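You operate a simulated robot arm through the tools that you are given. There is no shell and no other tool. Be economical: measure what you need, move in short steps, check, and stop when the job is done.

You are at the controls of a simulated robot arm. One attempt, no reset.

## Task
Close the two ink tins and stand the PAID and SENT stamps in the letter tray. Set down upright: paid stamp, sent stamp.

Only the result counts: the job must be done as asked and must still hold three seconds after the hand-in. Knocking over, shifting, dropping, spilling or breaking anything else fails it.

## Robot
A 7-joint arm with a two-finger parallel gripper, fixed in place. Base frame: the origin is at the foot of the arm, x ahead of it, y to its left, z up; the work surface is at about z = 760. Readings come in mm, degrees, newtons and seconds.
With the tool pointing down near the work surface it reaches from about 300 to 700 mm from the base axis. Its first joint turns from -66.0 to 66.0 degrees. Payload 1.57 kg.
The tool frame sits at the grasp point between the pads (the TCP): z along the fingers, y along the line on which they close. The tips reach 30 mm beyond it. The gripper opens to 110 mm. The fingers are 24 mm wide and 12 mm thick; the gripper's body (48 by 112 mm) begins 78 mm behind the TCP.
Orientation is that of the tool frame in the base frame, as [roll, pitch, yaw] about the fixed x, y, z axes, in that order (R = Rz(yaw) Ry(pitch) Rx(roll)). With the fingers straight down and closing along the base's y, the tool's x points along the base's -x, its y along +y and its z along -z.

## Interface
- The arm moves only by the tool step_arm. Its argument "moves" is a list of rows, each a list of 7 numbers: the shift along the base's x, y, z in m, then the turn, a rotation vector about the base's x, y, z in degrees, then the opening, from 0 (shut) to 1 (fully open). In form: [[tx, ty, tz, ax, ay, az, claw], ...]. A call has 1 to 10 rows; each row shifts and turns the commanded pose from where the row before left it. Rows are played at 5 a second. More than 50 mm and 8.6 degrees between two rows, or a gripper value outside its range, and nothing of the call is played. Where a pose cannot be reached the arm comes as near as it can. A force on the tool above 40 N (or 10 N above the force at the start of the call, whichever is more), or a blocked arm, ends the call early, and 0.2 s more pass. Each finger travels about 108 mm/s and halts on what it meets, pressing with about 35 N; the grip force reading is that of the motor and also rises with nothing between the fingers. The clock runs only during rows and for 0.2 s after the last one: add rows that do not move to give the fingers time. The reply holds the time, the measured pose of the TCP, the force on the tool along the base axes, the opening and the grip force, in the units named above and with some noise, with the torque about the TCP (base axes, N m) and any sound that the robot's microphone picked up.
- Cameras (640 x 400 px; columns grow to the right, rows downward): "scene" is fixed at [133.9, -378, 1392.2]; the picture's right is [0.96, -0.29, 0.00], its down [-0.19, -0.65, -0.74] and it looks along [0.21, 0.71, -0.68] (base axes); focal length 331 px, centre (320, 200). "wrist" rides on the gripper at [70, 16, -141] in the tool frame; the picture's right is [-0.23, 0.97, 0.00], its down [-0.86, -0.20, -0.48] and it looks along [-0.47, -0.11, 0.88] (tool axes); focal length 222 px, centre (320, 200).
- get_image(camera): a new picture of that camera. It takes no simulated time.
- point_at(camera, pixels): for up to 12 pixels [column, row] of the newest picture of that camera ("zoom" is the newest enlarged one), the place [x, y, z] in the base frame of the surface seen there, good to about 2 mm. It takes no simulated time.
- close_up(camera, box): a new picture of the part [left, top, right, bottom] of that camera's present view, enlarged. It takes no simulated time.
- finish_job(): hands the job in; it is judged then, once.

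Go step by step. Measure first, check grasps and placings, and put right what went wrong. The budget is 80 turns and 38 pictures, counting those below and the enlarged ones. Unless the task says otherwise, let go and move clear before handing in, and close with one line.

The tools are called after ">>>" as name(argument=value, ...) on one line, values as JSON. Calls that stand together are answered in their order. step_arm: Moves the arm, as the interface text tells. Its arguments: {"type":"object","properties":{"moves":{"type":"array"}},"required":["moves"]} The other tools are called the same way: get_image (camera) takes a picture; point_at (camera, pixels) gives the place of the surface under pixels of a picture; close_up (camera, box) takes an enlarged picture of a part of a camera's view; finish_job () hands the job in.

At the start:

```text
time: 0.0
tcp_pos: [391.5, -96.3, 1053.9]
orientation: [-180.0, 0.1, -180.0]
contact_force: [-0.8, 0.0, 0.1]
wrist_torque: [-0.01, 0.0, 0.0]
finger_gap: 110.0
grasp_force: 0.2
```

scene: 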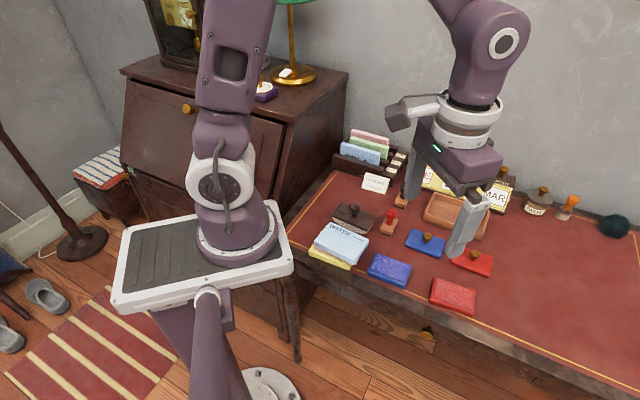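
wrist: 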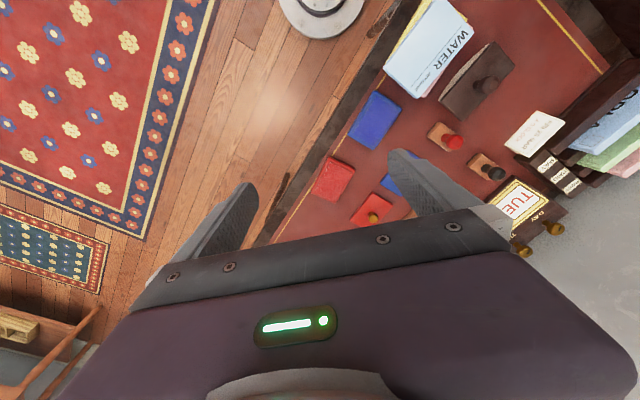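

The scene picture shows two open ink tins (blue around 390,268, red around 453,295), with lids with knobs at (427,240) and (472,262), and stamps near (388,222) and (405,195). I'll enlarge the desk area.

>>> close_up(camera="scene", box=[300, 150, 520, 320])

>>> close_up(camera="wrist", box=[290, 60, 580, 240])

```text
2.35 times, centred on (410, 235) of scene
```

zoom: 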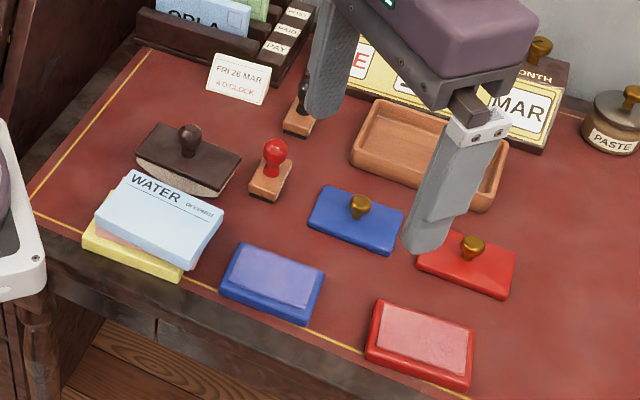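

```text
2.21 times, centred on (435, 150) of wrist
```

zoom: 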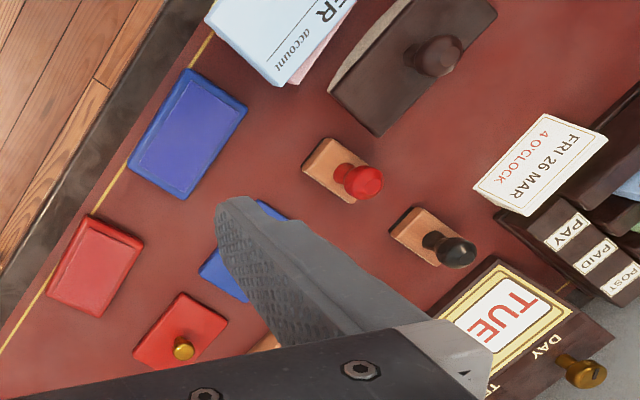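

The open tins, the lids, the red and black stamps and the wooden tray are visible. I'll measure them, and look at the far-right stamp too.

>>> get_image(camera="scene")

>>> point_at(camera="scene", pixels=[[390, 269], [453, 294], [427, 237], [473, 257], [390, 212], [390, 227], [403, 202], [440, 210], [567, 202], [535, 204], [400, 300], [354, 213]])

>>> close_up(camera="scene", box=[480, 160, 640, 260])

```text
33 pictures are left
```

scene: 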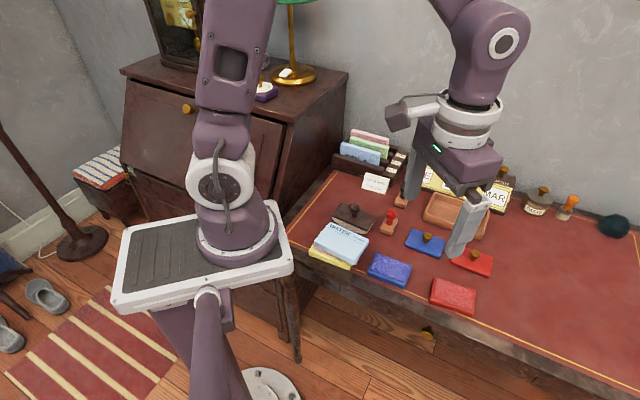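

```text
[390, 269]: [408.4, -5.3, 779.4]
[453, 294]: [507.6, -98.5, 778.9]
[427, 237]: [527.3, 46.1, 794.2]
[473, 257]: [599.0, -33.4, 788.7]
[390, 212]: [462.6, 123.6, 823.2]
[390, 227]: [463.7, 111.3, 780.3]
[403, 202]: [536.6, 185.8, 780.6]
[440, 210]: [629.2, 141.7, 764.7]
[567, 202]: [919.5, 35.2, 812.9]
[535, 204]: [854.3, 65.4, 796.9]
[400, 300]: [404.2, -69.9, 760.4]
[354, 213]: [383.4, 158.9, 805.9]
```

```text
4.00 times, centred on (560, 210) of scene
```

zoom: 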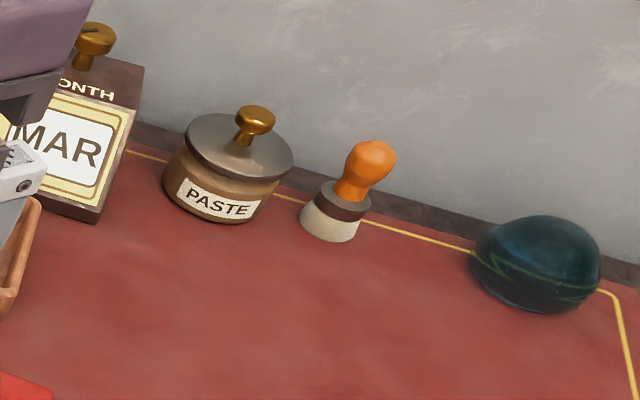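

The red stamp is near (463,111), the black one near (537,186), and the tray near (629,142). I'll move the arm back over the desk so the wrist camera can see it all.

>>> step_arm(moves=[[-0.02, 0.045, 0, 0, 0, 0, 1], [-0.02, 0.045, 0, 0, 0, 0, 1], [-0.02, 0.04, 0, 0, 0, 0, 1], [-0.01, 0.03, 0, 0, 0, 0, 1], [0, 0, 0, 0, 0, 0, 1]])

>>> get_image(camera="wrist")

>>> get_image(camera="scene")

```text
time: 1.2
tcp_pos: [319.0, 66.4, 1054.0]
orientation: [180.0, 0.1, 180.0]
contact_force: [0.3, -0.3, -0.5]
wrist_torque: [-0.01, -0.02, 0.02]
finger_gap: 109.8
grasp_force: 0.0
```

```text
31 pictures are left
```

wrist: 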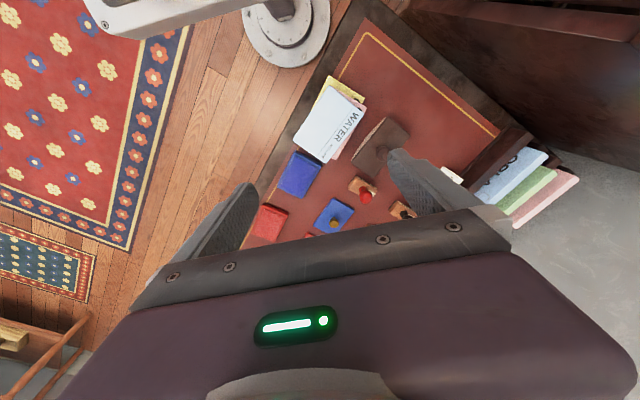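

```text
30 pictures are left
```

scene: 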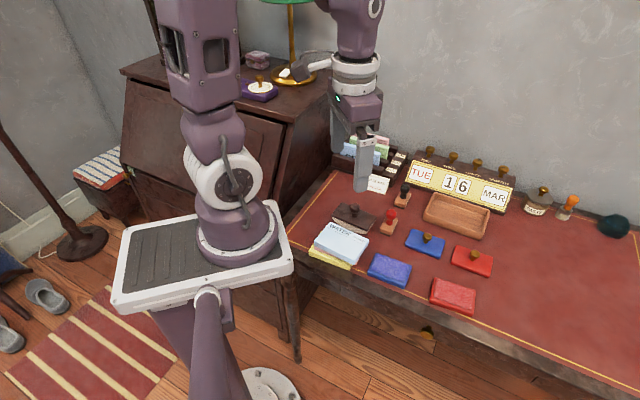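

The scene view is now clear of the arm. I'll take close looks at the desk and at the purple thing on the cabinet (259,90).

>>> close_up(camera="scene", box=[220, 40, 340, 115])

>>> close_up(camera="scene", box=[360, 170, 520, 320])

```text
5.33 times, centred on (280, 78) of scene
```

zoom: 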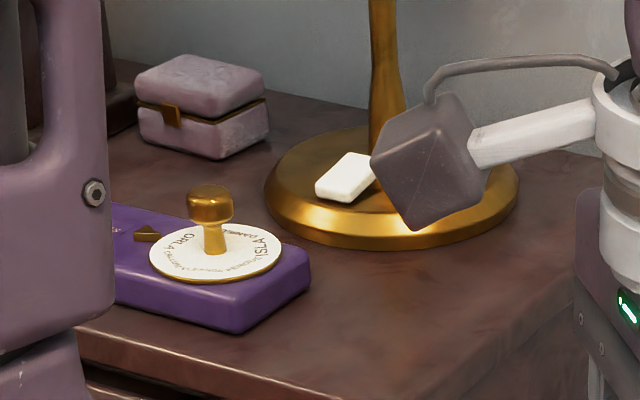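

```text
2.67 times, centred on (440, 245) of scene
```

zoom: 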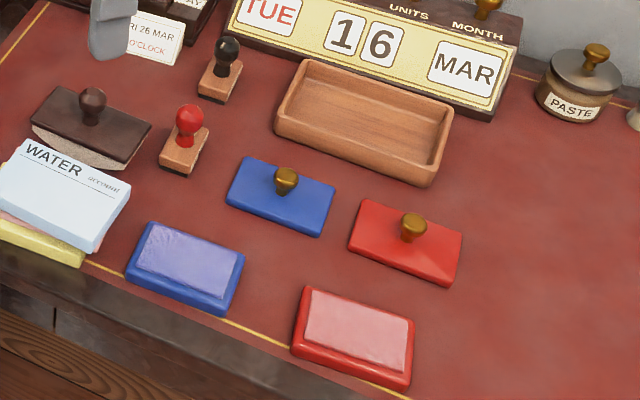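

Clear view. Measuring corners of the tins and lids, knobs, stamps and the tray from the zoom.

>>> point_at(camera="zoom", pixels=[[154, 225], [242, 257], [222, 302], [128, 272], [248, 160], [333, 188], [317, 226], [229, 196], [286, 174], [288, 192], [250, 190], [185, 265]])

>>> point_at(camera="zoom", pixels=[[310, 290], [411, 323], [409, 373], [296, 346], [367, 202], [459, 238], [451, 275], [350, 240], [411, 216], [413, 238], [375, 232], [355, 330]])

>>> point_at(camera="zoom", pixels=[[190, 108], [189, 134], [207, 128], [180, 168], [161, 157], [228, 45], [227, 65], [243, 66], [225, 98], [199, 87]])

>>> point_at(camera="zoom", pixels=[[306, 62], [450, 114], [430, 176], [277, 124], [315, 85], [440, 120], [415, 160], [290, 118], [365, 110], [480, 112], [235, 35], [400, 90]])

```text
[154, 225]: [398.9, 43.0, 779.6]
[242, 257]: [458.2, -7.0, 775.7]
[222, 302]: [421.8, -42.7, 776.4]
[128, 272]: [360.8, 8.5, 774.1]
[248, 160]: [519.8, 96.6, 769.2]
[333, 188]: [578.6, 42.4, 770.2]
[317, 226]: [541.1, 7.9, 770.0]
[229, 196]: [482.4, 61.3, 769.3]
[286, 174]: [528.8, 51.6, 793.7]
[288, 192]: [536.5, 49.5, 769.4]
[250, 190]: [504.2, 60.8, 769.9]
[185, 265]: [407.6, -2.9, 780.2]
```

```text
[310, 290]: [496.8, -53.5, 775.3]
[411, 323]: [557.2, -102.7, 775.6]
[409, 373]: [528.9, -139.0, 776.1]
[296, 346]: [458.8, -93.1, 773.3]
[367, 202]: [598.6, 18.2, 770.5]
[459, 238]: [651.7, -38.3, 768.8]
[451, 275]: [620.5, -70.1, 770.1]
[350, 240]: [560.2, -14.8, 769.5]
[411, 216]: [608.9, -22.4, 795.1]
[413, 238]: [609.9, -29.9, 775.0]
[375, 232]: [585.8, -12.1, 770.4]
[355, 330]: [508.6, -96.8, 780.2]
```

```text
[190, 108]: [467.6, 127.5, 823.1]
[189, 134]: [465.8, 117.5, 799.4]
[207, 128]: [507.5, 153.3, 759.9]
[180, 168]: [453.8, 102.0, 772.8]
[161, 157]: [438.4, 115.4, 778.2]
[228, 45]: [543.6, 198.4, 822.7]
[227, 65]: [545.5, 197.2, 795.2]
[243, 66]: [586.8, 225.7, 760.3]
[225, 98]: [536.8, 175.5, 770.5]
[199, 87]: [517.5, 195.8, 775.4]
```

```text
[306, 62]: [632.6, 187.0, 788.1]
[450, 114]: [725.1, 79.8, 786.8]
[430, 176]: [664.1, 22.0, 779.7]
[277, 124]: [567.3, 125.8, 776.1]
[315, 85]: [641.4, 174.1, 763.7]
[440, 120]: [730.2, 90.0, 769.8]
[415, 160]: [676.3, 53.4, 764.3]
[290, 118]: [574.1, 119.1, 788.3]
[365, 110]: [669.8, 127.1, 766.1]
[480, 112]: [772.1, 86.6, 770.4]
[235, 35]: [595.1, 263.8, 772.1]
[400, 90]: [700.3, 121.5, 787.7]
```

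Everything needed is measured: blue lid centre ≈(530,52), knob top ≈795, rotated ≈-42°; blue tin centre ≈(410,0). I'll move above the blue lid with the tool turned -42.5° and the gripper half open.

>>> step_arm(moves=[[0.035, -0.0025, -0.024, 0, 0, -7.1, 0.45], [0.035, -0.0025, -0.024, 0, 0, -7.1, 0.45], [0.035, -0.0025, -0.024, 0, 0, -7.1, 0.45], [0.035, -0.0025, -0.024, 0, 0, -7.1, 0.45], [0.035, -0.0025, -0.024, 0, 0, -7.1, 0.45], [0.035, -0.0025, -0.024, 0, 0, -7.0, 0.45], [0, 0, 0, 0, 0, 0, 0.45]])

>>> get_image(camera="wrist")

```text
time: 2.8
tcp_pos: [528.4, 44.3, 908.7]
orientation: [-180.0, 0.0, 137.4]
contact_force: [-0.1, -0.2, -0.5]
wrist_torque: [0.0, -0.01, -0.01]
finger_gap: 49.7
grasp_force: 0.1
```

```text
27 pictures are left
```

wrist: 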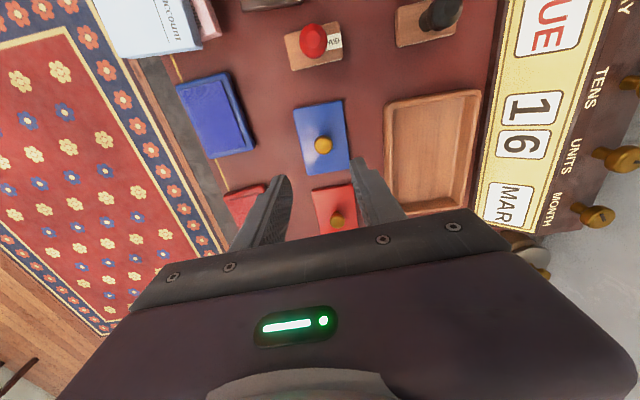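

From here the wrist camera sees both tins, lid and stamps; the red stamp has a label (334,41). I'll enlarge the part with the blue lid and tin for accurate corners.

>>> close_up(camera="wrist", box=[160, 0, 500, 212])

```text
1.88 times, centred on (330, 106) of wrist
```

zoom: 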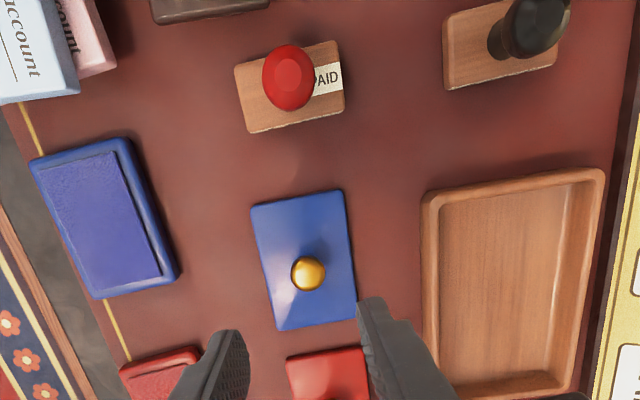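

>>> point_at(camera="zoom", pixels=[[34, 163], [126, 142], [174, 277], [97, 296], [40, 168], [122, 150], [161, 274], [100, 292], [100, 225], [128, 165], [150, 225], [139, 200]])

>>> point_at(camera="zoom", pixels=[[253, 208], [340, 192], [354, 294], [279, 328], [308, 272], [300, 230], [343, 240], [265, 265], [308, 262], [308, 285]])

>>> point_at(camera="zoom", pixels=[[288, 72], [237, 67], [337, 43], [344, 108], [250, 131], [520, 25], [446, 22], [557, 64], [448, 88], [325, 75]])

>>> point_at(camera="zoom", pixels=[[425, 197], [600, 173], [440, 215], [585, 190], [440, 370], [555, 390], [510, 290], [430, 300], [592, 280], [570, 395]])

```text
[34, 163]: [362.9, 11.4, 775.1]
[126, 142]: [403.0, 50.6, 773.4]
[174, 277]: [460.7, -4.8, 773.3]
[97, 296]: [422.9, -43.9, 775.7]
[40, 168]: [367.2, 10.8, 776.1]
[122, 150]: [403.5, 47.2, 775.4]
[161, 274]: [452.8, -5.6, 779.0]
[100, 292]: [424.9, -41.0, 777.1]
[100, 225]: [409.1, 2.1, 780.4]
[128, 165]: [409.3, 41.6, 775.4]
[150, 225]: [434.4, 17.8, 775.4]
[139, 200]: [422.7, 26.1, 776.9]
```

```text
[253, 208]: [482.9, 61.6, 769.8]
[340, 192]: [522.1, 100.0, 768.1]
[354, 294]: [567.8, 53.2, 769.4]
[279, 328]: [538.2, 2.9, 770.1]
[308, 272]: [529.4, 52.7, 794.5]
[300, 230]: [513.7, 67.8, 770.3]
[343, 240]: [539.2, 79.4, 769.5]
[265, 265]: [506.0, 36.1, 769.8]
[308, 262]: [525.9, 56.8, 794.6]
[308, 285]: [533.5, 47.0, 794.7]
```

```text
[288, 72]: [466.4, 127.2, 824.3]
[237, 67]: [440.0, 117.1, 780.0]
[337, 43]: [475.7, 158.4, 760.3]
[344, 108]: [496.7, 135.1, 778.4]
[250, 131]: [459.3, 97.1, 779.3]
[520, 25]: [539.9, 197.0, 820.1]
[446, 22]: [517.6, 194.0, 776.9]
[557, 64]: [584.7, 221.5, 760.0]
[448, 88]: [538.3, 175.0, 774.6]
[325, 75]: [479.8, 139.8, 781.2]
```

```text
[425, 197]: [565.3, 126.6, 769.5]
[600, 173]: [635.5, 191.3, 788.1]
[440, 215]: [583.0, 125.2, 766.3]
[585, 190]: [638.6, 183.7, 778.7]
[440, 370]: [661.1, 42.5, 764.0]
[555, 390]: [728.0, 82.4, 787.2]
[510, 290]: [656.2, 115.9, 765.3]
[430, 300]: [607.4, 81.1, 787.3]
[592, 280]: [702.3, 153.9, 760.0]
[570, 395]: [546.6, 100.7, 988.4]
```

Blue lid centre ≈(530,52), knob top z≈795; blue tin centre ≈(412,3), rim z≈775, both near -44°. I'll come down part-way over the knob and check settling.

>>> step_arm(moves=[[0, 0.005, -0.03, 0, 0, 0, 0.45], [0, 0, -0.03, 0, 0, 0, 0.45], [0, 0, 0, 0, 0, 0, 0.45], [0, 0, 0, 0, 0, 0, 0.45]])

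```text
time: 3.8
tcp_pos: [527.1, 50.1, 851.8]
orientation: [180.0, -0.1, 137.5]
contact_force: [0.2, 0.1, -0.3]
wrist_torque: [-0.01, -0.02, -0.01]
finger_gap: 49.5
grasp_force: 0.1
```

Settled at (527.1,50.1,851.8). Correcting to the knob (530,52) and descending to z≈805, then taking a wrist view.

>>> step_arm(moves=[[0.003, 0.002, -0.025, 0, 0, 0, 0.45], [0, 0, -0.02, 0, 0, 0, 0.45], [0, 0, 0, 0, 0, 0, 0.45], [0, 0, 0, 0, 0, 0, 0.45]])

>>> get_image(camera="wrist")

```text
time: 4.8
tcp_pos: [532.8, 52.5, 805.1]
orientation: [-180.0, 0.0, 137.5]
contact_force: [-0.2, -0.3, 0.4]
wrist_torque: [0.0, 0.0, 0.01]
finger_gap: 49.4
grasp_force: 0.1
```

```text
25 pictures are left
```

wrist: 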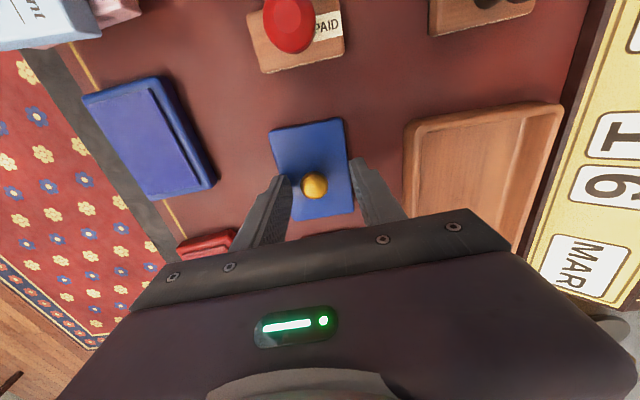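

The knob (314,186) sits between the fingers. Closing on it gently.

>>> step_arm(moves=[[0, 0, 0, 0, 0, 0, 0.25], [0, 0, 0, 0, 0, 0, 0.15], [0, 0, 0, 0, 0, 0, 0.05], [0, 0, 0, 0, 0, 0, 0.0], [0, 0, 0, 0, 0, 0, 0.0]])

```text
time: 6.0
tcp_pos: [533.2, 53.3, 804.7]
orientation: [180.0, 0.0, 137.5]
contact_force: [0.0, -0.5, 0.2]
wrist_torque: [0.0, 0.01, 0.03]
finger_gap: 20.4
grasp_force: 33.5
```

Gripped at 20.4 mm with 33 N. Lifting 60 mm.

>>> step_arm(moves=[[0, 0, 0.01, 0, 0, 0, 0], [0, 0, 0.025, 0, 0, 0, 0], [0, 0, 0.03, 0, 0, 0, 0], [0, 0, 0, 0, 0, 0, 0], [0, 0, 0, 0, 0, 0, 0]])

>>> get_image(camera="wrist")

```text
time: 7.2
tcp_pos: [534.4, 51.5, 872.5]
orientation: [-179.9, 0.1, 137.5]
contact_force: [0.6, 0.1, -0.7]
wrist_torque: [-0.02, -0.03, 0.03]
finger_gap: 19.9
grasp_force: 33.4
```

```text
24 pictures are left
```

wrist: 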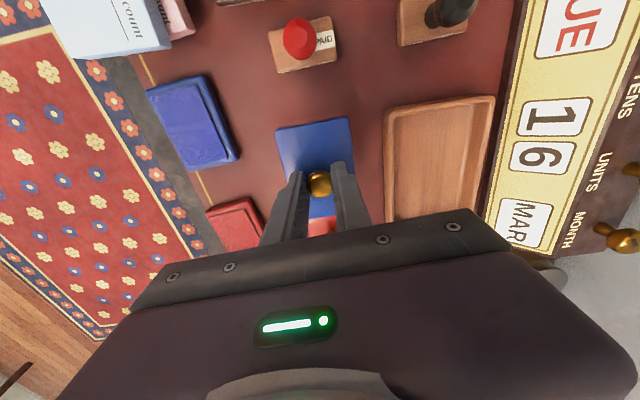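

The lid is lifted in the fingers. I'll measure its visible corners in this view to get its offset, tilt and yaw against the TCP.

>>> close_up(camera="wrist", box=[140, 60, 380, 220])

```text
2.50 times, centred on (260, 140) of wrist
```

zoom: 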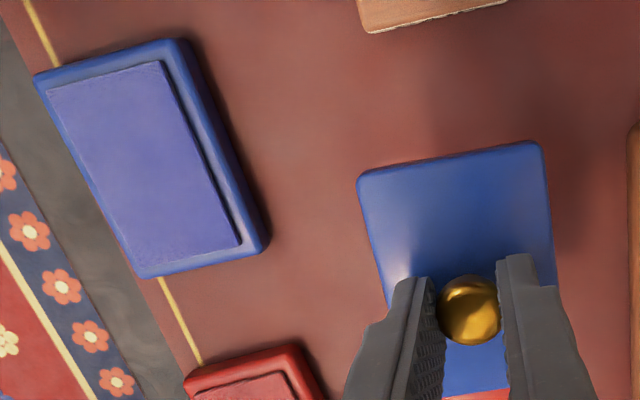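

>>> point_at(camera="zoom", pixels=[[362, 182], [536, 145], [388, 290], [552, 270], [450, 200], [470, 355], [468, 310], [378, 245], [546, 210], [400, 170], [500, 149]])

>>> point_at(camera="zoom", pixels=[[38, 78], [50, 72], [165, 44], [178, 42], [264, 238], [258, 248], [150, 275], [138, 268], [85, 170], [225, 130], [110, 56], [210, 262]])

```text
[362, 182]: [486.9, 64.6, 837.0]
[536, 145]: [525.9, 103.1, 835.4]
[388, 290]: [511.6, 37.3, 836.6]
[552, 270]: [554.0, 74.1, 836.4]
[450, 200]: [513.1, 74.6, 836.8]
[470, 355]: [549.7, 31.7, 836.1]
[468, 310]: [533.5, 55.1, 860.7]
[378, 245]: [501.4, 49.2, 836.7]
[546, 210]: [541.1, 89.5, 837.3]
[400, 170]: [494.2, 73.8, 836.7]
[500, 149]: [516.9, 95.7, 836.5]
```

```text
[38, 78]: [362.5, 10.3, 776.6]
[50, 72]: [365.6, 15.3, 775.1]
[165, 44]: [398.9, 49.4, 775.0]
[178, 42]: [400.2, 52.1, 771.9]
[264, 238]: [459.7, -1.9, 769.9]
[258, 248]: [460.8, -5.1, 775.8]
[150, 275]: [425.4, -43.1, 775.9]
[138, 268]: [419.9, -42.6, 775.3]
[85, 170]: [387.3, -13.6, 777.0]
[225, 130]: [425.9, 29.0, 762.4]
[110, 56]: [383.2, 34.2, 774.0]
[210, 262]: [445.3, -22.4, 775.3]
```

The lid hangs level (z 836.7 everywhere), centre ≈(533.6,55.2), long side at ≈-46°; the tin's centre is ≈(411.5,3.5) at ≈-43°. Moving over the tin with a +3° turn.

>>> step_arm(moves=[[-0.0305, -0.013, 0, 0, 0, 1, 0], [-0.0305, -0.013, 0, 0, 0, 1, 0], [-0.0305, -0.013, 0, 0, 0, 1, 0], [-0.0305, -0.013, 0, 0, 0, 0, 0], [0, 0, -0.02, 0, 0, 0, 0], [0, 0, 0, 0, 0, 0, 0], [0, 0, 0, 0, 0, 0, 0]])

>>> close_up(camera="wrist", box=[200, 60, 440, 220])

>>> close_up(camera="scene", box=[330, 220, 450, 295])

```text
time: 8.8
tcp_pos: [411.2, 1.1, 850.1]
orientation: [180.0, -0.1, 140.5]
contact_force: [0.2, -0.2, -1.1]
wrist_torque: [0.04, -0.02, -0.01]
finger_gap: 20.2
grasp_force: 33.5
```

```text
2.50 times, centred on (320, 140) of wrist
```

zoom: 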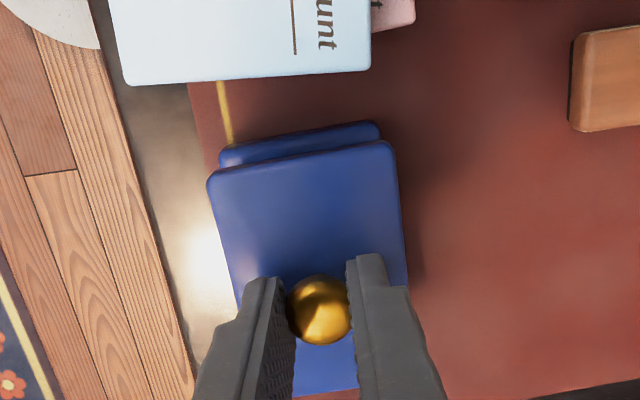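

```text
5.33 times, centred on (390, 258) of scene
```

zoom: 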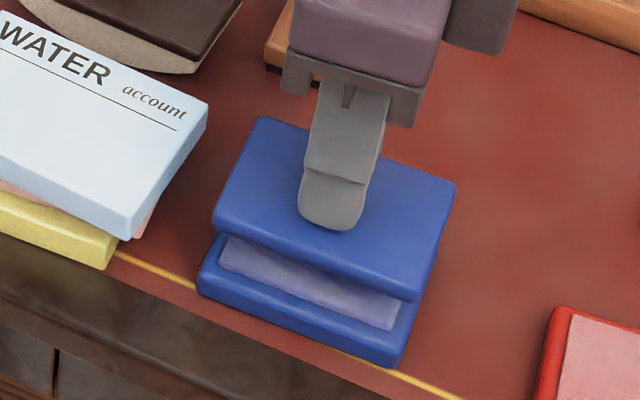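

The lid hovers just above the tin (scene zoom). I'll measure both from this zoom.

>>> point_at(camera="zoom", pixels=[[262, 121], [451, 184], [418, 288], [217, 215], [204, 278], [400, 352], [418, 318], [216, 243], [300, 310], [240, 170], [435, 240], [310, 245]])

>>> get_image(camera="wrist")

>>> point_at(camera="wrist", pixels=[[279, 130], [352, 117], [289, 170], [355, 150], [282, 121], [341, 109], [320, 182]])

```text
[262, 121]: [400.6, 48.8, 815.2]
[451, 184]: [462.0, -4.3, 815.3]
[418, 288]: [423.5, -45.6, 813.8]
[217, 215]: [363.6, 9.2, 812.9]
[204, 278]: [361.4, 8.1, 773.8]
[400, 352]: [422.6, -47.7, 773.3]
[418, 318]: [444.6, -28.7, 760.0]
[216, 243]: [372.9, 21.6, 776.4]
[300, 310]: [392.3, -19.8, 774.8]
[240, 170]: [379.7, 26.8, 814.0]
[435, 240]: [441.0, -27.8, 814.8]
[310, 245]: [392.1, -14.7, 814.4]
```

```text
20 pictures are left
```

wrist: 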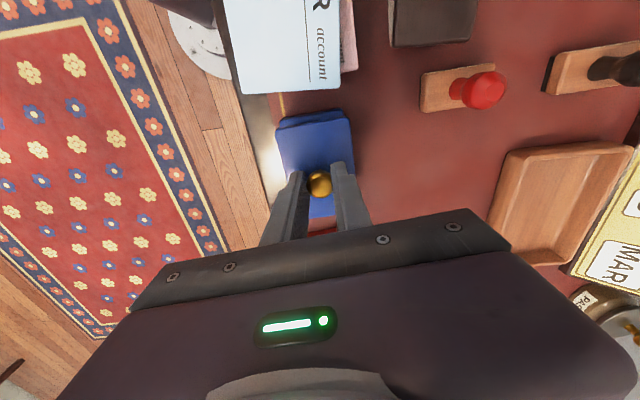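

```text
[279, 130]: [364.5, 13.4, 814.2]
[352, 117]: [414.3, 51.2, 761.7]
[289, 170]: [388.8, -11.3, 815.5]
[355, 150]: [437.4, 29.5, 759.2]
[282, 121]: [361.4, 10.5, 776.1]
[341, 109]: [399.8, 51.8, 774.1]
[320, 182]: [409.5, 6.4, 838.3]
```

The lid edges lie within about 1–2 mm of the tin's and match in angle. Nudging (-1,-0.5) mm and lowering, with the last bit slow.

>>> step_arm(moves=[[-0.001, -0.0005, -0.01, 0, 0, 0, 0], [0, 0, -0.01, 0, 0, 0, 0], [0, 0, -0.004, 0, 0, 0, 0], [0, 0, 0, 0, 0, 0, 0], [0, 0, 0, 0, 0, 0, 0]])

>>> close_up(camera="scene", box=[350, 235, 430, 295])

```text
time: 10.0
tcp_pos: [411.1, 1.6, 827.0]
orientation: [-180.0, 0.0, 140.5]
contact_force: [-0.6, -0.1, -0.5]
wrist_torque: [0.03, 0.02, 0.0]
finger_gap: 19.8
grasp_force: 33.6
```

```text
6.67 times, centred on (390, 265) of scene
```

zoom: 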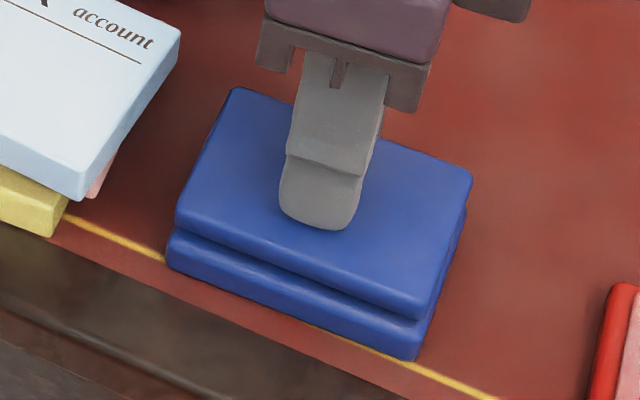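

The lid is just above the rim. Quick check of the near edges for residual offset.

>>> point_at(camera="zoom", pixels=[[178, 212], [420, 306], [173, 238], [410, 338], [300, 262], [292, 288], [468, 180], [240, 90], [430, 320], [455, 240]])

```text
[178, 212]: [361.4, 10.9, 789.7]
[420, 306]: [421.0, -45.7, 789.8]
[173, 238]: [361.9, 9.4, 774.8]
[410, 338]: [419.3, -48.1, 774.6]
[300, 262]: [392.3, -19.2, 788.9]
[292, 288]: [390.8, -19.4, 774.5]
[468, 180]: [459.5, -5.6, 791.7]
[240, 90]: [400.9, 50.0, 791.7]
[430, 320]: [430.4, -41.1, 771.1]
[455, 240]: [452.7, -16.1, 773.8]
```

Aligned within ~1 mm. Lowering in 2 mm steps to contact.

>>> step_arm(moves=[[-0.0005, -0.001, -0.002, 0, 0, 0, 0], [0, 0, -0.002, 0, 0, 0, 0], [0, 0, -0.002, 0, 0, 0, 0], [0, 0, -0.001, 0, 0, 0, 0], [0, 0, 0, 0, 0, 0, 0]])

```text
time: 10.9
tcp_pos: [410.6, 0.1, 822.1]
orientation: [-179.9, 0.1, 140.3]
contact_force: [-3.2, -1.6, 7.9]
wrist_torque: [-0.05, 0.05, 0.06]
finger_gap: 20.1
grasp_force: 33.4
heard: snap
stopped in row 4: the force on the tool passed its limit at 42 N (the readings are from after the stop); the commanded pose is now the measured one
```

A snap was heard at contact, and force has fallen to 8 N; the lid probably seated. I'll open the fingers slightly and look.

>>> step_arm(moves=[[0, 0, 0, 0, 0, 0, 0.25], [0, 0, 0, 0, 0, 0, 0.4], [0, 0, 0.02, 0, 0, 0, 0.4], [0, 0, 0.04, 0, 0, 0, 0.4], [0, 0, 0.04, 0, 0, 0, 0.4], [0, 0, 0, 0, 0, 0, 0.4]])

>>> close_up(camera="scene", box=[350, 210, 510, 330])

```text
time: 12.3
tcp_pos: [408.9, 2.8, 923.3]
orientation: [179.9, 0.1, 140.3]
contact_force: [0.6, 0.5, 0.0]
wrist_torque: [0.01, 0.02, 0.02]
finger_gap: 43.9
grasp_force: 0.1
```

```text
3.33 times, centred on (430, 270) of scene
```

zoom: 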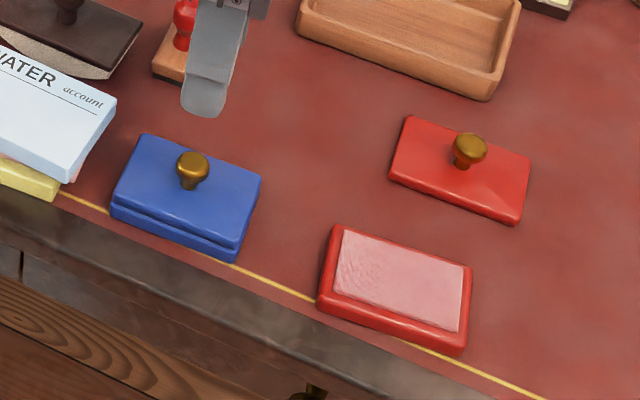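

The blue tin looks closed; I'll check lid-top heights and also measure the red tin and lid corners in this zoom.

>>> point_at(camera="zoom", pixels=[[148, 138], [256, 180], [234, 240], [116, 196], [175, 210], [220, 175], [192, 162]])

>>> point_at(camera="zoom", pixels=[[338, 228], [468, 268], [462, 342], [322, 302], [408, 118], [527, 160], [516, 215], [392, 175], [470, 143], [400, 285], [440, 180], [466, 300]])

```text
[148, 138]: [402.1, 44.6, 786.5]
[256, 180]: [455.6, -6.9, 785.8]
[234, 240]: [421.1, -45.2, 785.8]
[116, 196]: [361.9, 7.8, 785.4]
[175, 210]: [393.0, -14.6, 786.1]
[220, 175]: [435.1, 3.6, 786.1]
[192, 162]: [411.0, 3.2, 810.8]
```

```text
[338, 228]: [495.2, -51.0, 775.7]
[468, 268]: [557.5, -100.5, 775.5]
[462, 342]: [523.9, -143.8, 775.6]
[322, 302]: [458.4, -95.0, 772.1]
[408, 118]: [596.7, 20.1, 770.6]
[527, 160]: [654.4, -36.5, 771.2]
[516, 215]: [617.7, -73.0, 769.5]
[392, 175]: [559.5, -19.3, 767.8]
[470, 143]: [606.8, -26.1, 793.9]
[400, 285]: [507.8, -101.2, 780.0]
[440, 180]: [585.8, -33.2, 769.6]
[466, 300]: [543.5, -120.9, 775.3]
```

Blue tin closed and level (z 786 all over). Red lid: centre ≈(607,-27), ≈-44°; red tin: centre ≈(509,-97.5), ≈-38°. Moving over the red lid's knob.

>>> step_arm(moves=[[0.0395, -0.0055, 0, 0, 0, 0, 0.4], [0.0395, -0.0055, 0, 0, 0, 0, 0.4], [0.0395, -0.0055, 0, 0, 0, 0, 0.4], [0.0395, -0.0055, 0, 0, 0, 0, 0.4], [0.0385, -0.005, 0, 0, 0, 0, 0.4], [0, 0, -0.04, 0, 0, 0, 0.4], [0, 0, -0.035, 0, 0, 0, 0.4], [0, 0, 0, 0, 0, 0, 0.4], [0, 0, 0, 0, 0, 0, 0.4]])

>>> get_image(camera="wrist")

```text
time: 14.3
tcp_pos: [603.3, -26.5, 844.7]
orientation: [179.9, 0.1, 140.4]
contact_force: [0.0, -0.3, 0.2]
wrist_torque: [0.01, 0.03, 0.01]
finger_gap: 44.0
grasp_force: 0.1
```

```text
17 pictures are left
```

wrist: 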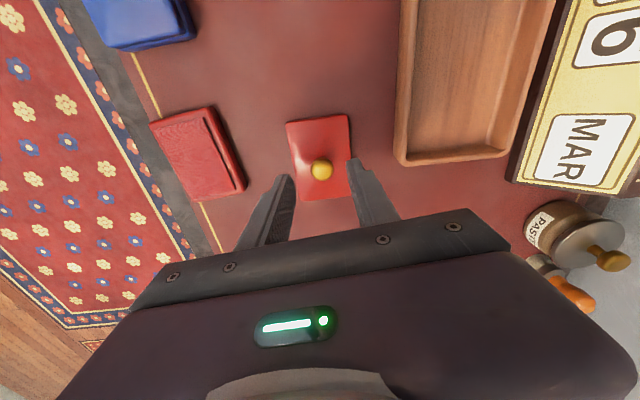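

>>> point_at(camera="wrist", pixels=[[320, 169], [288, 123], [347, 115], [151, 123], [155, 124], [212, 108], [245, 189], [189, 199], [185, 150], [320, 164], [320, 175], [300, 195]])

```text
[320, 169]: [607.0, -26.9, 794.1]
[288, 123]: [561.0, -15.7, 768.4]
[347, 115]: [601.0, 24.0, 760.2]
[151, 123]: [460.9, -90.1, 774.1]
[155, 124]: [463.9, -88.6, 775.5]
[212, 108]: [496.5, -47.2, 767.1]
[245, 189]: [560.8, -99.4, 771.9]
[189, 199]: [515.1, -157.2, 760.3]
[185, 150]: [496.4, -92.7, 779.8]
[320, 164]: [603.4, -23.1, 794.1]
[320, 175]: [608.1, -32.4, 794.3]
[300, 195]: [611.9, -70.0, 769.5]
```

The knob is at ≈(606.5,-27), right under the fingers. Descend 40 mm and close.

>>> step_arm(moves=[[0.0015, -0.0005, -0.02, 0, 0, 0, 0.4], [0, 0, -0.02, 0, 0, 0, 0.4], [0, 0, 0, 0, 0, 0, 0.4], [0, 0, 0, 0, 0, 0, 0.25], [0, 0, 0, 0, 0, 0, 0.1], [0, 0, 0, 0, 0, 0, 0], [0, 0, 0, 0, 0, 0, 0]])

```text
time: 15.9
tcp_pos: [605.3, -26.3, 806.1]
orientation: [179.9, 0.1, 140.5]
contact_force: [0.0, 0.1, 0.2]
wrist_torque: [-0.02, -0.01, 0.04]
finger_gap: 20.6
grasp_force: 33.7
```

Gripped (20.6 mm). Lifting 45 mm, then moving over the red tin with +6° turn.

>>> step_arm(moves=[[0, 0, 0.01, 0, 0, 0, 0], [0, 0, 0.035, 0, 0, 0, 0], [-0.0325, -0.0235, 0, 0, 0, 2, 0], [-0.0325, -0.0235, 0, 0, 0, 2, 0], [-0.0325, -0.0235, 0, 0, 0, 2, 0], [0, 0, 0, 0, 0, 0, 0], [0, 0, 0, 0, 0, 0, 0]])

>>> close_up(camera="wrist", box=[200, 60, 440, 220])

>>> close_up(camera="scene", box=[405, 235, 505, 325])

```text
time: 17.5
tcp_pos: [508.6, -97.4, 852.5]
orientation: [179.9, 0.2, 146.3]
contact_force: [0.5, -0.2, -0.8]
wrist_torque: [0.01, 0.0, 0.04]
finger_gap: 20.3
grasp_force: 33.3
```

```text
2.50 times, centred on (320, 140) of wrist
```

zoom: 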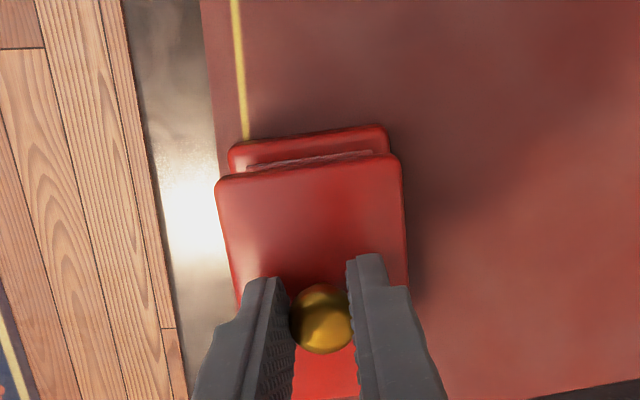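

```text
4.44 times, centred on (455, 280) of scene
```

zoom: 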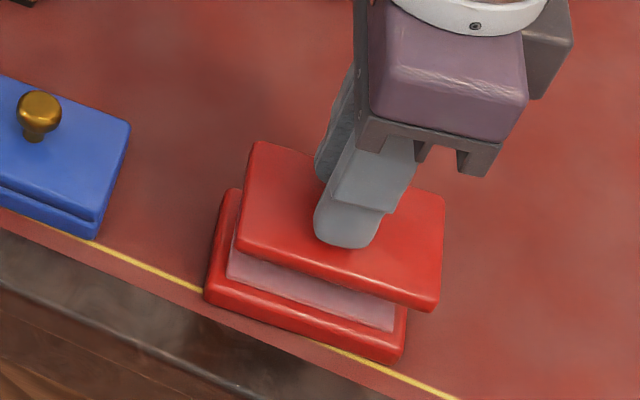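

The lid hovers above the red tin. Measuring both from the scene zoom.

>>> point_at(camera="zoom", pixels=[[256, 144], [442, 200], [434, 300], [240, 238], [210, 282], [400, 350], [233, 192], [404, 310], [300, 262], [370, 283], [270, 314], [340, 338]])

```text
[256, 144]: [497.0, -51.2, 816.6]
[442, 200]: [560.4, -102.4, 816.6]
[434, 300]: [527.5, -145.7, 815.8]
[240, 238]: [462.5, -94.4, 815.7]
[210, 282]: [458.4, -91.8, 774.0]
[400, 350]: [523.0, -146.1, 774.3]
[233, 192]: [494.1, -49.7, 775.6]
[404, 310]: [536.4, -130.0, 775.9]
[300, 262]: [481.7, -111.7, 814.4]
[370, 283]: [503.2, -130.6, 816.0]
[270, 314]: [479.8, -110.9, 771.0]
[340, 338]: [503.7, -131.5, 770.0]
```

Lid centre ≈(511.8,-98.4) against tin ≈(509.2,-96.8); angle within 1°. Correcting (-2.5,+1.5) mm, turning -0.5°, and lowering 24 mm.

>>> step_arm(moves=[[-0.0025, 0.0015, -0.01, 0, 0, -0.5, 0], [0, 0, -0.01, 0, 0, 0, 0], [0, 0, -0.004, 0, 0, 0, 0], [0, 0, 0, 0, 0, 0, 0], [0, 0, 0, 0, 0, 0, 0]])

>>> close_up(camera="scene", box=[410, 250, 490, 325])

```text
time: 18.7
tcp_pos: [507.1, -95.9, 828.0]
orientation: [179.9, 0.0, 145.9]
contact_force: [0.5, -0.1, -0.4]
wrist_torque: [0.0, -0.02, -0.02]
finger_gap: 20.3
grasp_force: 34.0
```

```text
5.33 times, centred on (450, 288) of scene
```

zoom: 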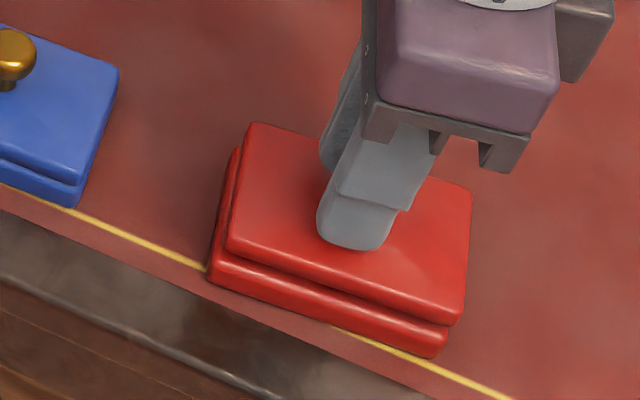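

>>> point_at(camera="zoom", pixels=[[256, 126], [467, 188], [456, 312], [230, 242], [215, 270], [437, 344], [237, 155], [300, 270], [380, 297], [290, 300], [370, 327], [222, 205]])

```text
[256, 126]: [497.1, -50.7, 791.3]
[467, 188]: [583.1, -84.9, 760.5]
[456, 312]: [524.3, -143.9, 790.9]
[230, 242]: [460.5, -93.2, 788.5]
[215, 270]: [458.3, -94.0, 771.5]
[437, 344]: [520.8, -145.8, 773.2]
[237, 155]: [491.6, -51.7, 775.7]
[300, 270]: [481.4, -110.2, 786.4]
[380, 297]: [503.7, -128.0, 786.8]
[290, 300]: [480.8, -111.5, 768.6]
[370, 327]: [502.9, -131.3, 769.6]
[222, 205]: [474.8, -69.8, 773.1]
```

The lid still sits about 2 mm to the right of the tin (left edges 230,242 vs 215,270). Shifting -1.8 mm in x, then lowering in small steps to contact.

>>> step_arm(moves=[[-0.0018, -0.0002, 0, 0, 0, 0, 0], [0, 0, 0, 0, 0, 0, 0], [0, 0, -0.002, 0, 0, 0, 0], [0, 0, -0.002, 0, 0, 0, 0], [0, 0, -0.002, 0, 0, 0, 0], [0, 0, -0.001, 0, 0, 0, 0], [0, 0, -0.001, 0, 0, 0, 0], [0, 0, 0, 0, 0, 0, 0]])

```text
time: 20.2
tcp_pos: [505.1, -97.1, 821.4]
orientation: [-179.9, 0.1, 145.9]
contact_force: [-5.6, 2.2, 11.4]
wrist_torque: [-0.07, -0.08, 0.05]
finger_gap: 20.5
grasp_force: 33.6
heard: snap
stopped in row 7: the force on the tool passed its limit at 42 N (the readings are from after the stop); the commanded pose is now the measured one
```

A snap again. Releasing, lifting and checking the red tin.

>>> step_arm(moves=[[0, 0, 0, 0, 0, 0, 0.25], [0, 0, 0, 0, 0, 0, 0.4], [0, 0, 0.02, 0, 0, 0, 0.4], [0, 0, 0.045, 0, 0, 0, 0.4], [0, 0, 0.045, 0, 0, 0, 0.4], [-0.01, 0.045, 0, 0, 0, 0, 0.4], [-0.01, 0.045, 0, 0, 0, 0, 0.4], [-0.01, 0.045, 0, 0, 0, 0, 0.4], [0, 0, 0, 0, 0, 0, 0.4]])

>>> close_up(camera="scene", box=[350, 180, 510, 330])

>>> get_image(camera="wrist")

```text
time: 22.2
tcp_pos: [475.4, 37.4, 932.9]
orientation: [180.0, 0.2, 145.8]
contact_force: [0.8, 0.2, 0.1]
wrist_torque: [0.01, -0.01, -0.01]
finger_gap: 44.3
grasp_force: 0.1
```

```text
2.67 times, centred on (430, 255) of scene
```

zoom: 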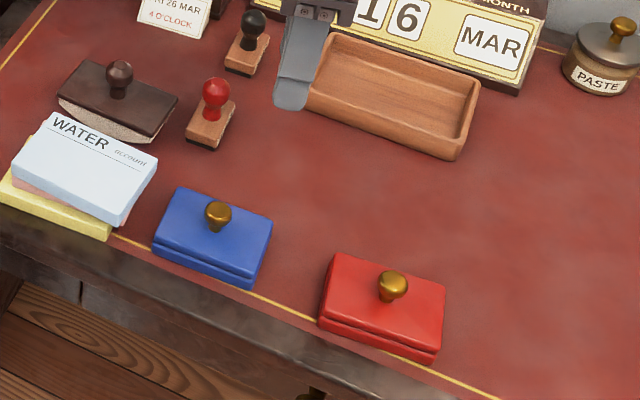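

```text
12 pictures are left
```

wrist: 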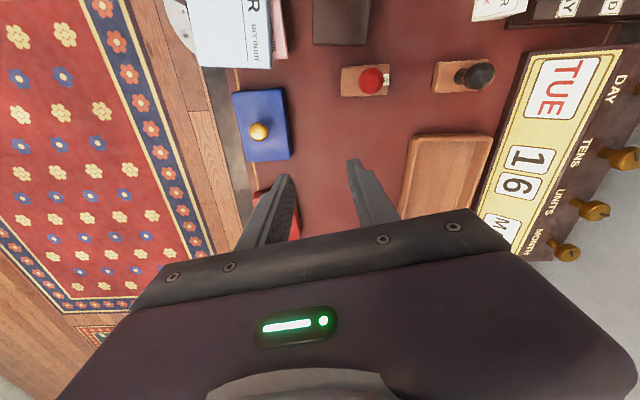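

>>> point_at(camera="zoom", pixels=[[335, 257], [443, 292], [434, 352], [325, 312], [370, 320], [420, 300], [216, 82], [217, 105], [254, 15], [118, 66], [120, 90]])

>>> point_at(camera="wrist", pixels=[[372, 77], [343, 68], [388, 64], [388, 93], [342, 96], [479, 74], [436, 63], [433, 90], [485, 62], [385, 76], [362, 79], [488, 75]])

```text
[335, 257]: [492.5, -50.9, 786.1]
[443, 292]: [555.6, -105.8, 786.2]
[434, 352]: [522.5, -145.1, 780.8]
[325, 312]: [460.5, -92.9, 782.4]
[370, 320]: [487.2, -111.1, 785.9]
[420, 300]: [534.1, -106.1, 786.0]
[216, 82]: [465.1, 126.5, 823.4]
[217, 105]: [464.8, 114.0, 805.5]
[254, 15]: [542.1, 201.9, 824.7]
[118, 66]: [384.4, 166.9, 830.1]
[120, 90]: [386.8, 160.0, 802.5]
```

```text
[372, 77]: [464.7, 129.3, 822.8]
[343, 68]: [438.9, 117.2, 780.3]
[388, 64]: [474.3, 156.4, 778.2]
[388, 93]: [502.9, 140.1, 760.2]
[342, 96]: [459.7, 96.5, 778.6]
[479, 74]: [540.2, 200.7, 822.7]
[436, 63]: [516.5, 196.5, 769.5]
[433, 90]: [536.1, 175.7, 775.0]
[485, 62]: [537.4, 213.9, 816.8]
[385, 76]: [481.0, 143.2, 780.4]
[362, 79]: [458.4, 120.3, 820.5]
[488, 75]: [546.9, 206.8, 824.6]
```

Both tins are closed (red lid level at z≈786). Red stamp handle ≈(465.5,127.5), ball top ≈825; black handle ≈(541.5,201.5). I'll check the calendar's height behind the tray before going there.

>>> point_at(camera="wrist", pixels=[[595, 210], [620, 158], [565, 252], [500, 245], [480, 190], [550, 160], [520, 220], [620, 60], [560, 210], [448, 175], [412, 140], [488, 140]])

>>> step_arm(moves=[[-0.003, 0.03, 0, 0, 0, -4, 0.4], [-0.003, 0.03, 0, 0, 0, -4, 0.4], [-0.003, 0.03, -0.02, 0, 0, 0, 0.4], [0, 0, -0.03, 0, 0, 0, 0.4], [0, 0, -0.02, 0, 0, 0, 0.4], [0, 0, 0, 0, 0, 0, 0.4], [0, 0, 0, 0, 0, 0, 0.4]])

>>> get_image(camera="wrist")

```text
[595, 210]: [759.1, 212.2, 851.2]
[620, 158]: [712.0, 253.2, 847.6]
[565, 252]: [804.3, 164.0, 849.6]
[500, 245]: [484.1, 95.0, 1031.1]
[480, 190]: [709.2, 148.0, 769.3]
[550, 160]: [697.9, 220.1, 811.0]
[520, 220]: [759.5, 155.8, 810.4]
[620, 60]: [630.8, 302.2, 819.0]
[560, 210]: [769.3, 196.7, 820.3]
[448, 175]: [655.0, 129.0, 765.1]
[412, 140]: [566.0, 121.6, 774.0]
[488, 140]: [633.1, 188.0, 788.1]
```

```text
time: 23.8
tcp_pos: [467.6, 127.7, 861.7]
orientation: [180.0, 0.3, 137.8]
contact_force: [0.7, 0.2, 0.5]
wrist_torque: [-0.01, 0.03, 0.04]
finger_gap: 44.3
grasp_force: 0.0
```

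```text
11 pictures are left
```

wrist: 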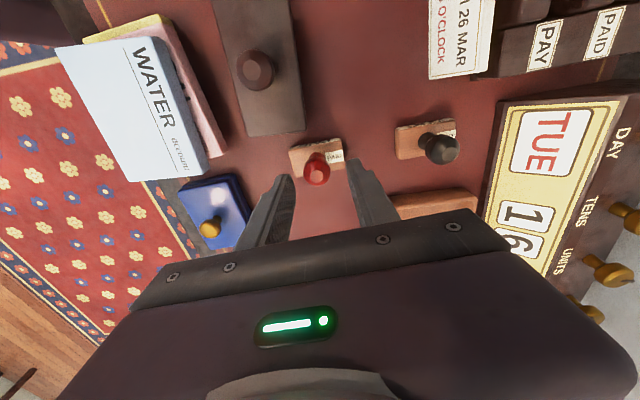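

The calendar tops out near z 855, below the gripper body. The red knob (316,170) is centred between the fingers; descending to z≈814 and closing.

>>> step_arm(moves=[[-0.001, 0, -0.025, 0, 0, 0, 0.4], [0, 0, -0.023, 0, 0, 0, 0.4], [0, 0, 0, 0, 0, 0, 0.4], [0, 0, 0, 0, 0, 0, 0.25], [0, 0, 0, 0, 0, 0, 0.1], [0, 0, 0, 0, 0, 0, 0], [0, 0, 0, 0, 0, 0, 0]])

```text
time: 25.4
tcp_pos: [466.5, 129.3, 814.4]
orientation: [-179.9, 0.2, 137.8]
contact_force: [-0.1, -0.7, -0.3]
wrist_torque: [0.05, 0.02, 0.04]
finger_gap: 23.1
grasp_force: 35.5
```

Gripped (23.1 mm). Lifting 70 mm and moving toward the tray's farther half (663,88).

>>> step_arm(moves=[[0, 0, 0.01, 0, 0, 0, 0], [0, 0, 0.03, 0, 0, 0, 0], [0, 0, 0.03, 0, 0, 0, 0], [0.0395, -0.0083, 0, 0, 0, 0, 0], [0.0395, -0.0083, 0, 0, 0, 0, 0], [0.0395, -0.0083, 0, 0, 0, 0, 0], [0.0395, -0.0083, 0, 0, 0, 0, 0], [0.0385, -0.0083, 0, 0, 0, 0, 0], [0, 0, 0, 0, 0, 0, 0], [0, 0, 0, 0, 0, 0, 0]])

>>> close_up(camera="scene", box=[380, 150, 540, 270])

>>> get_image(camera="wrist")

```text
time: 27.6
tcp_pos: [664.4, 89.1, 883.4]
orientation: [-180.0, 0.2, 137.7]
contact_force: [0.3, -0.2, 0.0]
wrist_torque: [0.01, -0.01, -0.05]
finger_gap: 23.2
grasp_force: 34.4
```

```text
3.33 times, centred on (460, 210) of scene
```

zoom: 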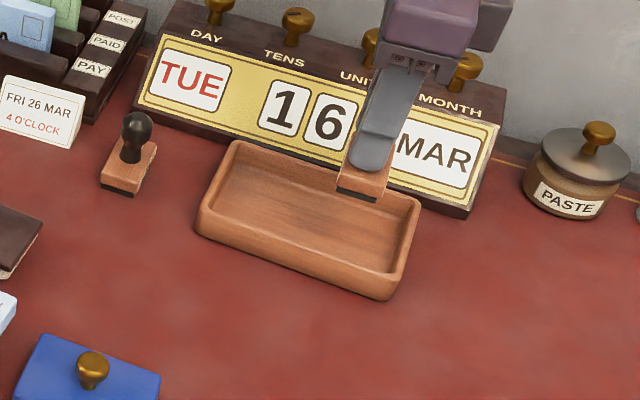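

```text
9 pictures are left
```

wrist: 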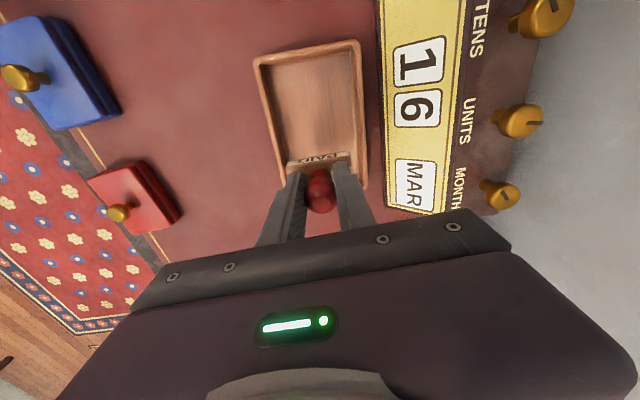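

The stamp hangs above the tray. Measuring its block and the tray rim to confirm clearance and tilt.

>>> point_at(camera="wrist", pixels=[[288, 164], [348, 154], [318, 158], [258, 62], [357, 46], [362, 110], [268, 110], [320, 190], [364, 180], [276, 150], [300, 160], [340, 153]])

>>> point_at(camera="zoom", pixels=[[338, 186], [376, 197], [340, 172], [385, 175], [232, 145], [418, 200], [390, 295], [200, 215], [405, 262], [300, 263]])

```text
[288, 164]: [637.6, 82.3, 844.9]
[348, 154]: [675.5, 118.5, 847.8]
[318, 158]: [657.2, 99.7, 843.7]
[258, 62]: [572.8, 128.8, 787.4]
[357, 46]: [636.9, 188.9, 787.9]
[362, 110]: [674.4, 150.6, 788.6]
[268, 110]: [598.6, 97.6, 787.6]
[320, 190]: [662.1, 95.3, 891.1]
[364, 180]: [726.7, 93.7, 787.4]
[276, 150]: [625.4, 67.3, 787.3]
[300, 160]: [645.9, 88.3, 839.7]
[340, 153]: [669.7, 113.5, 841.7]
```

```text
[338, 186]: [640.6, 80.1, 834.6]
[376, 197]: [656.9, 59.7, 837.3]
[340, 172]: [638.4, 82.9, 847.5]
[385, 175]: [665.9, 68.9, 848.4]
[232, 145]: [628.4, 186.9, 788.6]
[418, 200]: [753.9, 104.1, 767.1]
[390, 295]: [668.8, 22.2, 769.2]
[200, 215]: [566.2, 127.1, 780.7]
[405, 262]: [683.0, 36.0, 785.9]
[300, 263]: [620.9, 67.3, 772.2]
```

The stamp is level, block centre ≈(666,89.5), well inside the tray's width. Shifting 8 mm further along the tray and lowering to just above the floor (764.5).

>>> step_arm(moves=[[0.0055, -0.006, 0, 0, 0, 0, 0], [0, 0, -0.025, 0, 0, 0, 0], [0, 0, -0.02, 0, 0, 0, 0], [0, 0, -0.014, 0, 0, 0, 0], [0, 0, 0, 0, 0, 0, 0], [0, 0, -0.002, 0, 0, 0, 0], [0, 0, -0.001, 0, 0, 0, 0], [0, 0, -0.001, 0, 0, 0, 0], [0, 0, 0, 0, 0, 0, 0]])

```text
time: 29.6
tcp_pos: [668.9, 82.2, 820.1]
orientation: [-180.0, 0.2, 137.7]
contact_force: [0.3, -0.8, -0.7]
wrist_torque: [-0.01, -0.02, -0.01]
finger_gap: 23.1
grasp_force: 35.0
```

No contact yet (force ≈0) at z 820. Lowering in 0.7 mm steps until the floor is felt.

>>> step_arm(moves=[[0, 0, -0.0007, 0, 0, 0, 0], [0, 0, -0.0007, 0, 0, 0, 0], [0, 0, -0.0007, 0, 0, 0, 0], [0, 0, 0, 0, 0, 0, 0]])

```text
time: 30.6
tcp_pos: [668.3, 82.5, 819.5]
orientation: [179.9, 0.4, 137.9]
contact_force: [-4.1, 0.3, 23.3]
wrist_torque: [0.0, 0.09, 0.04]
finger_gap: 23.4
grasp_force: 34.6
```

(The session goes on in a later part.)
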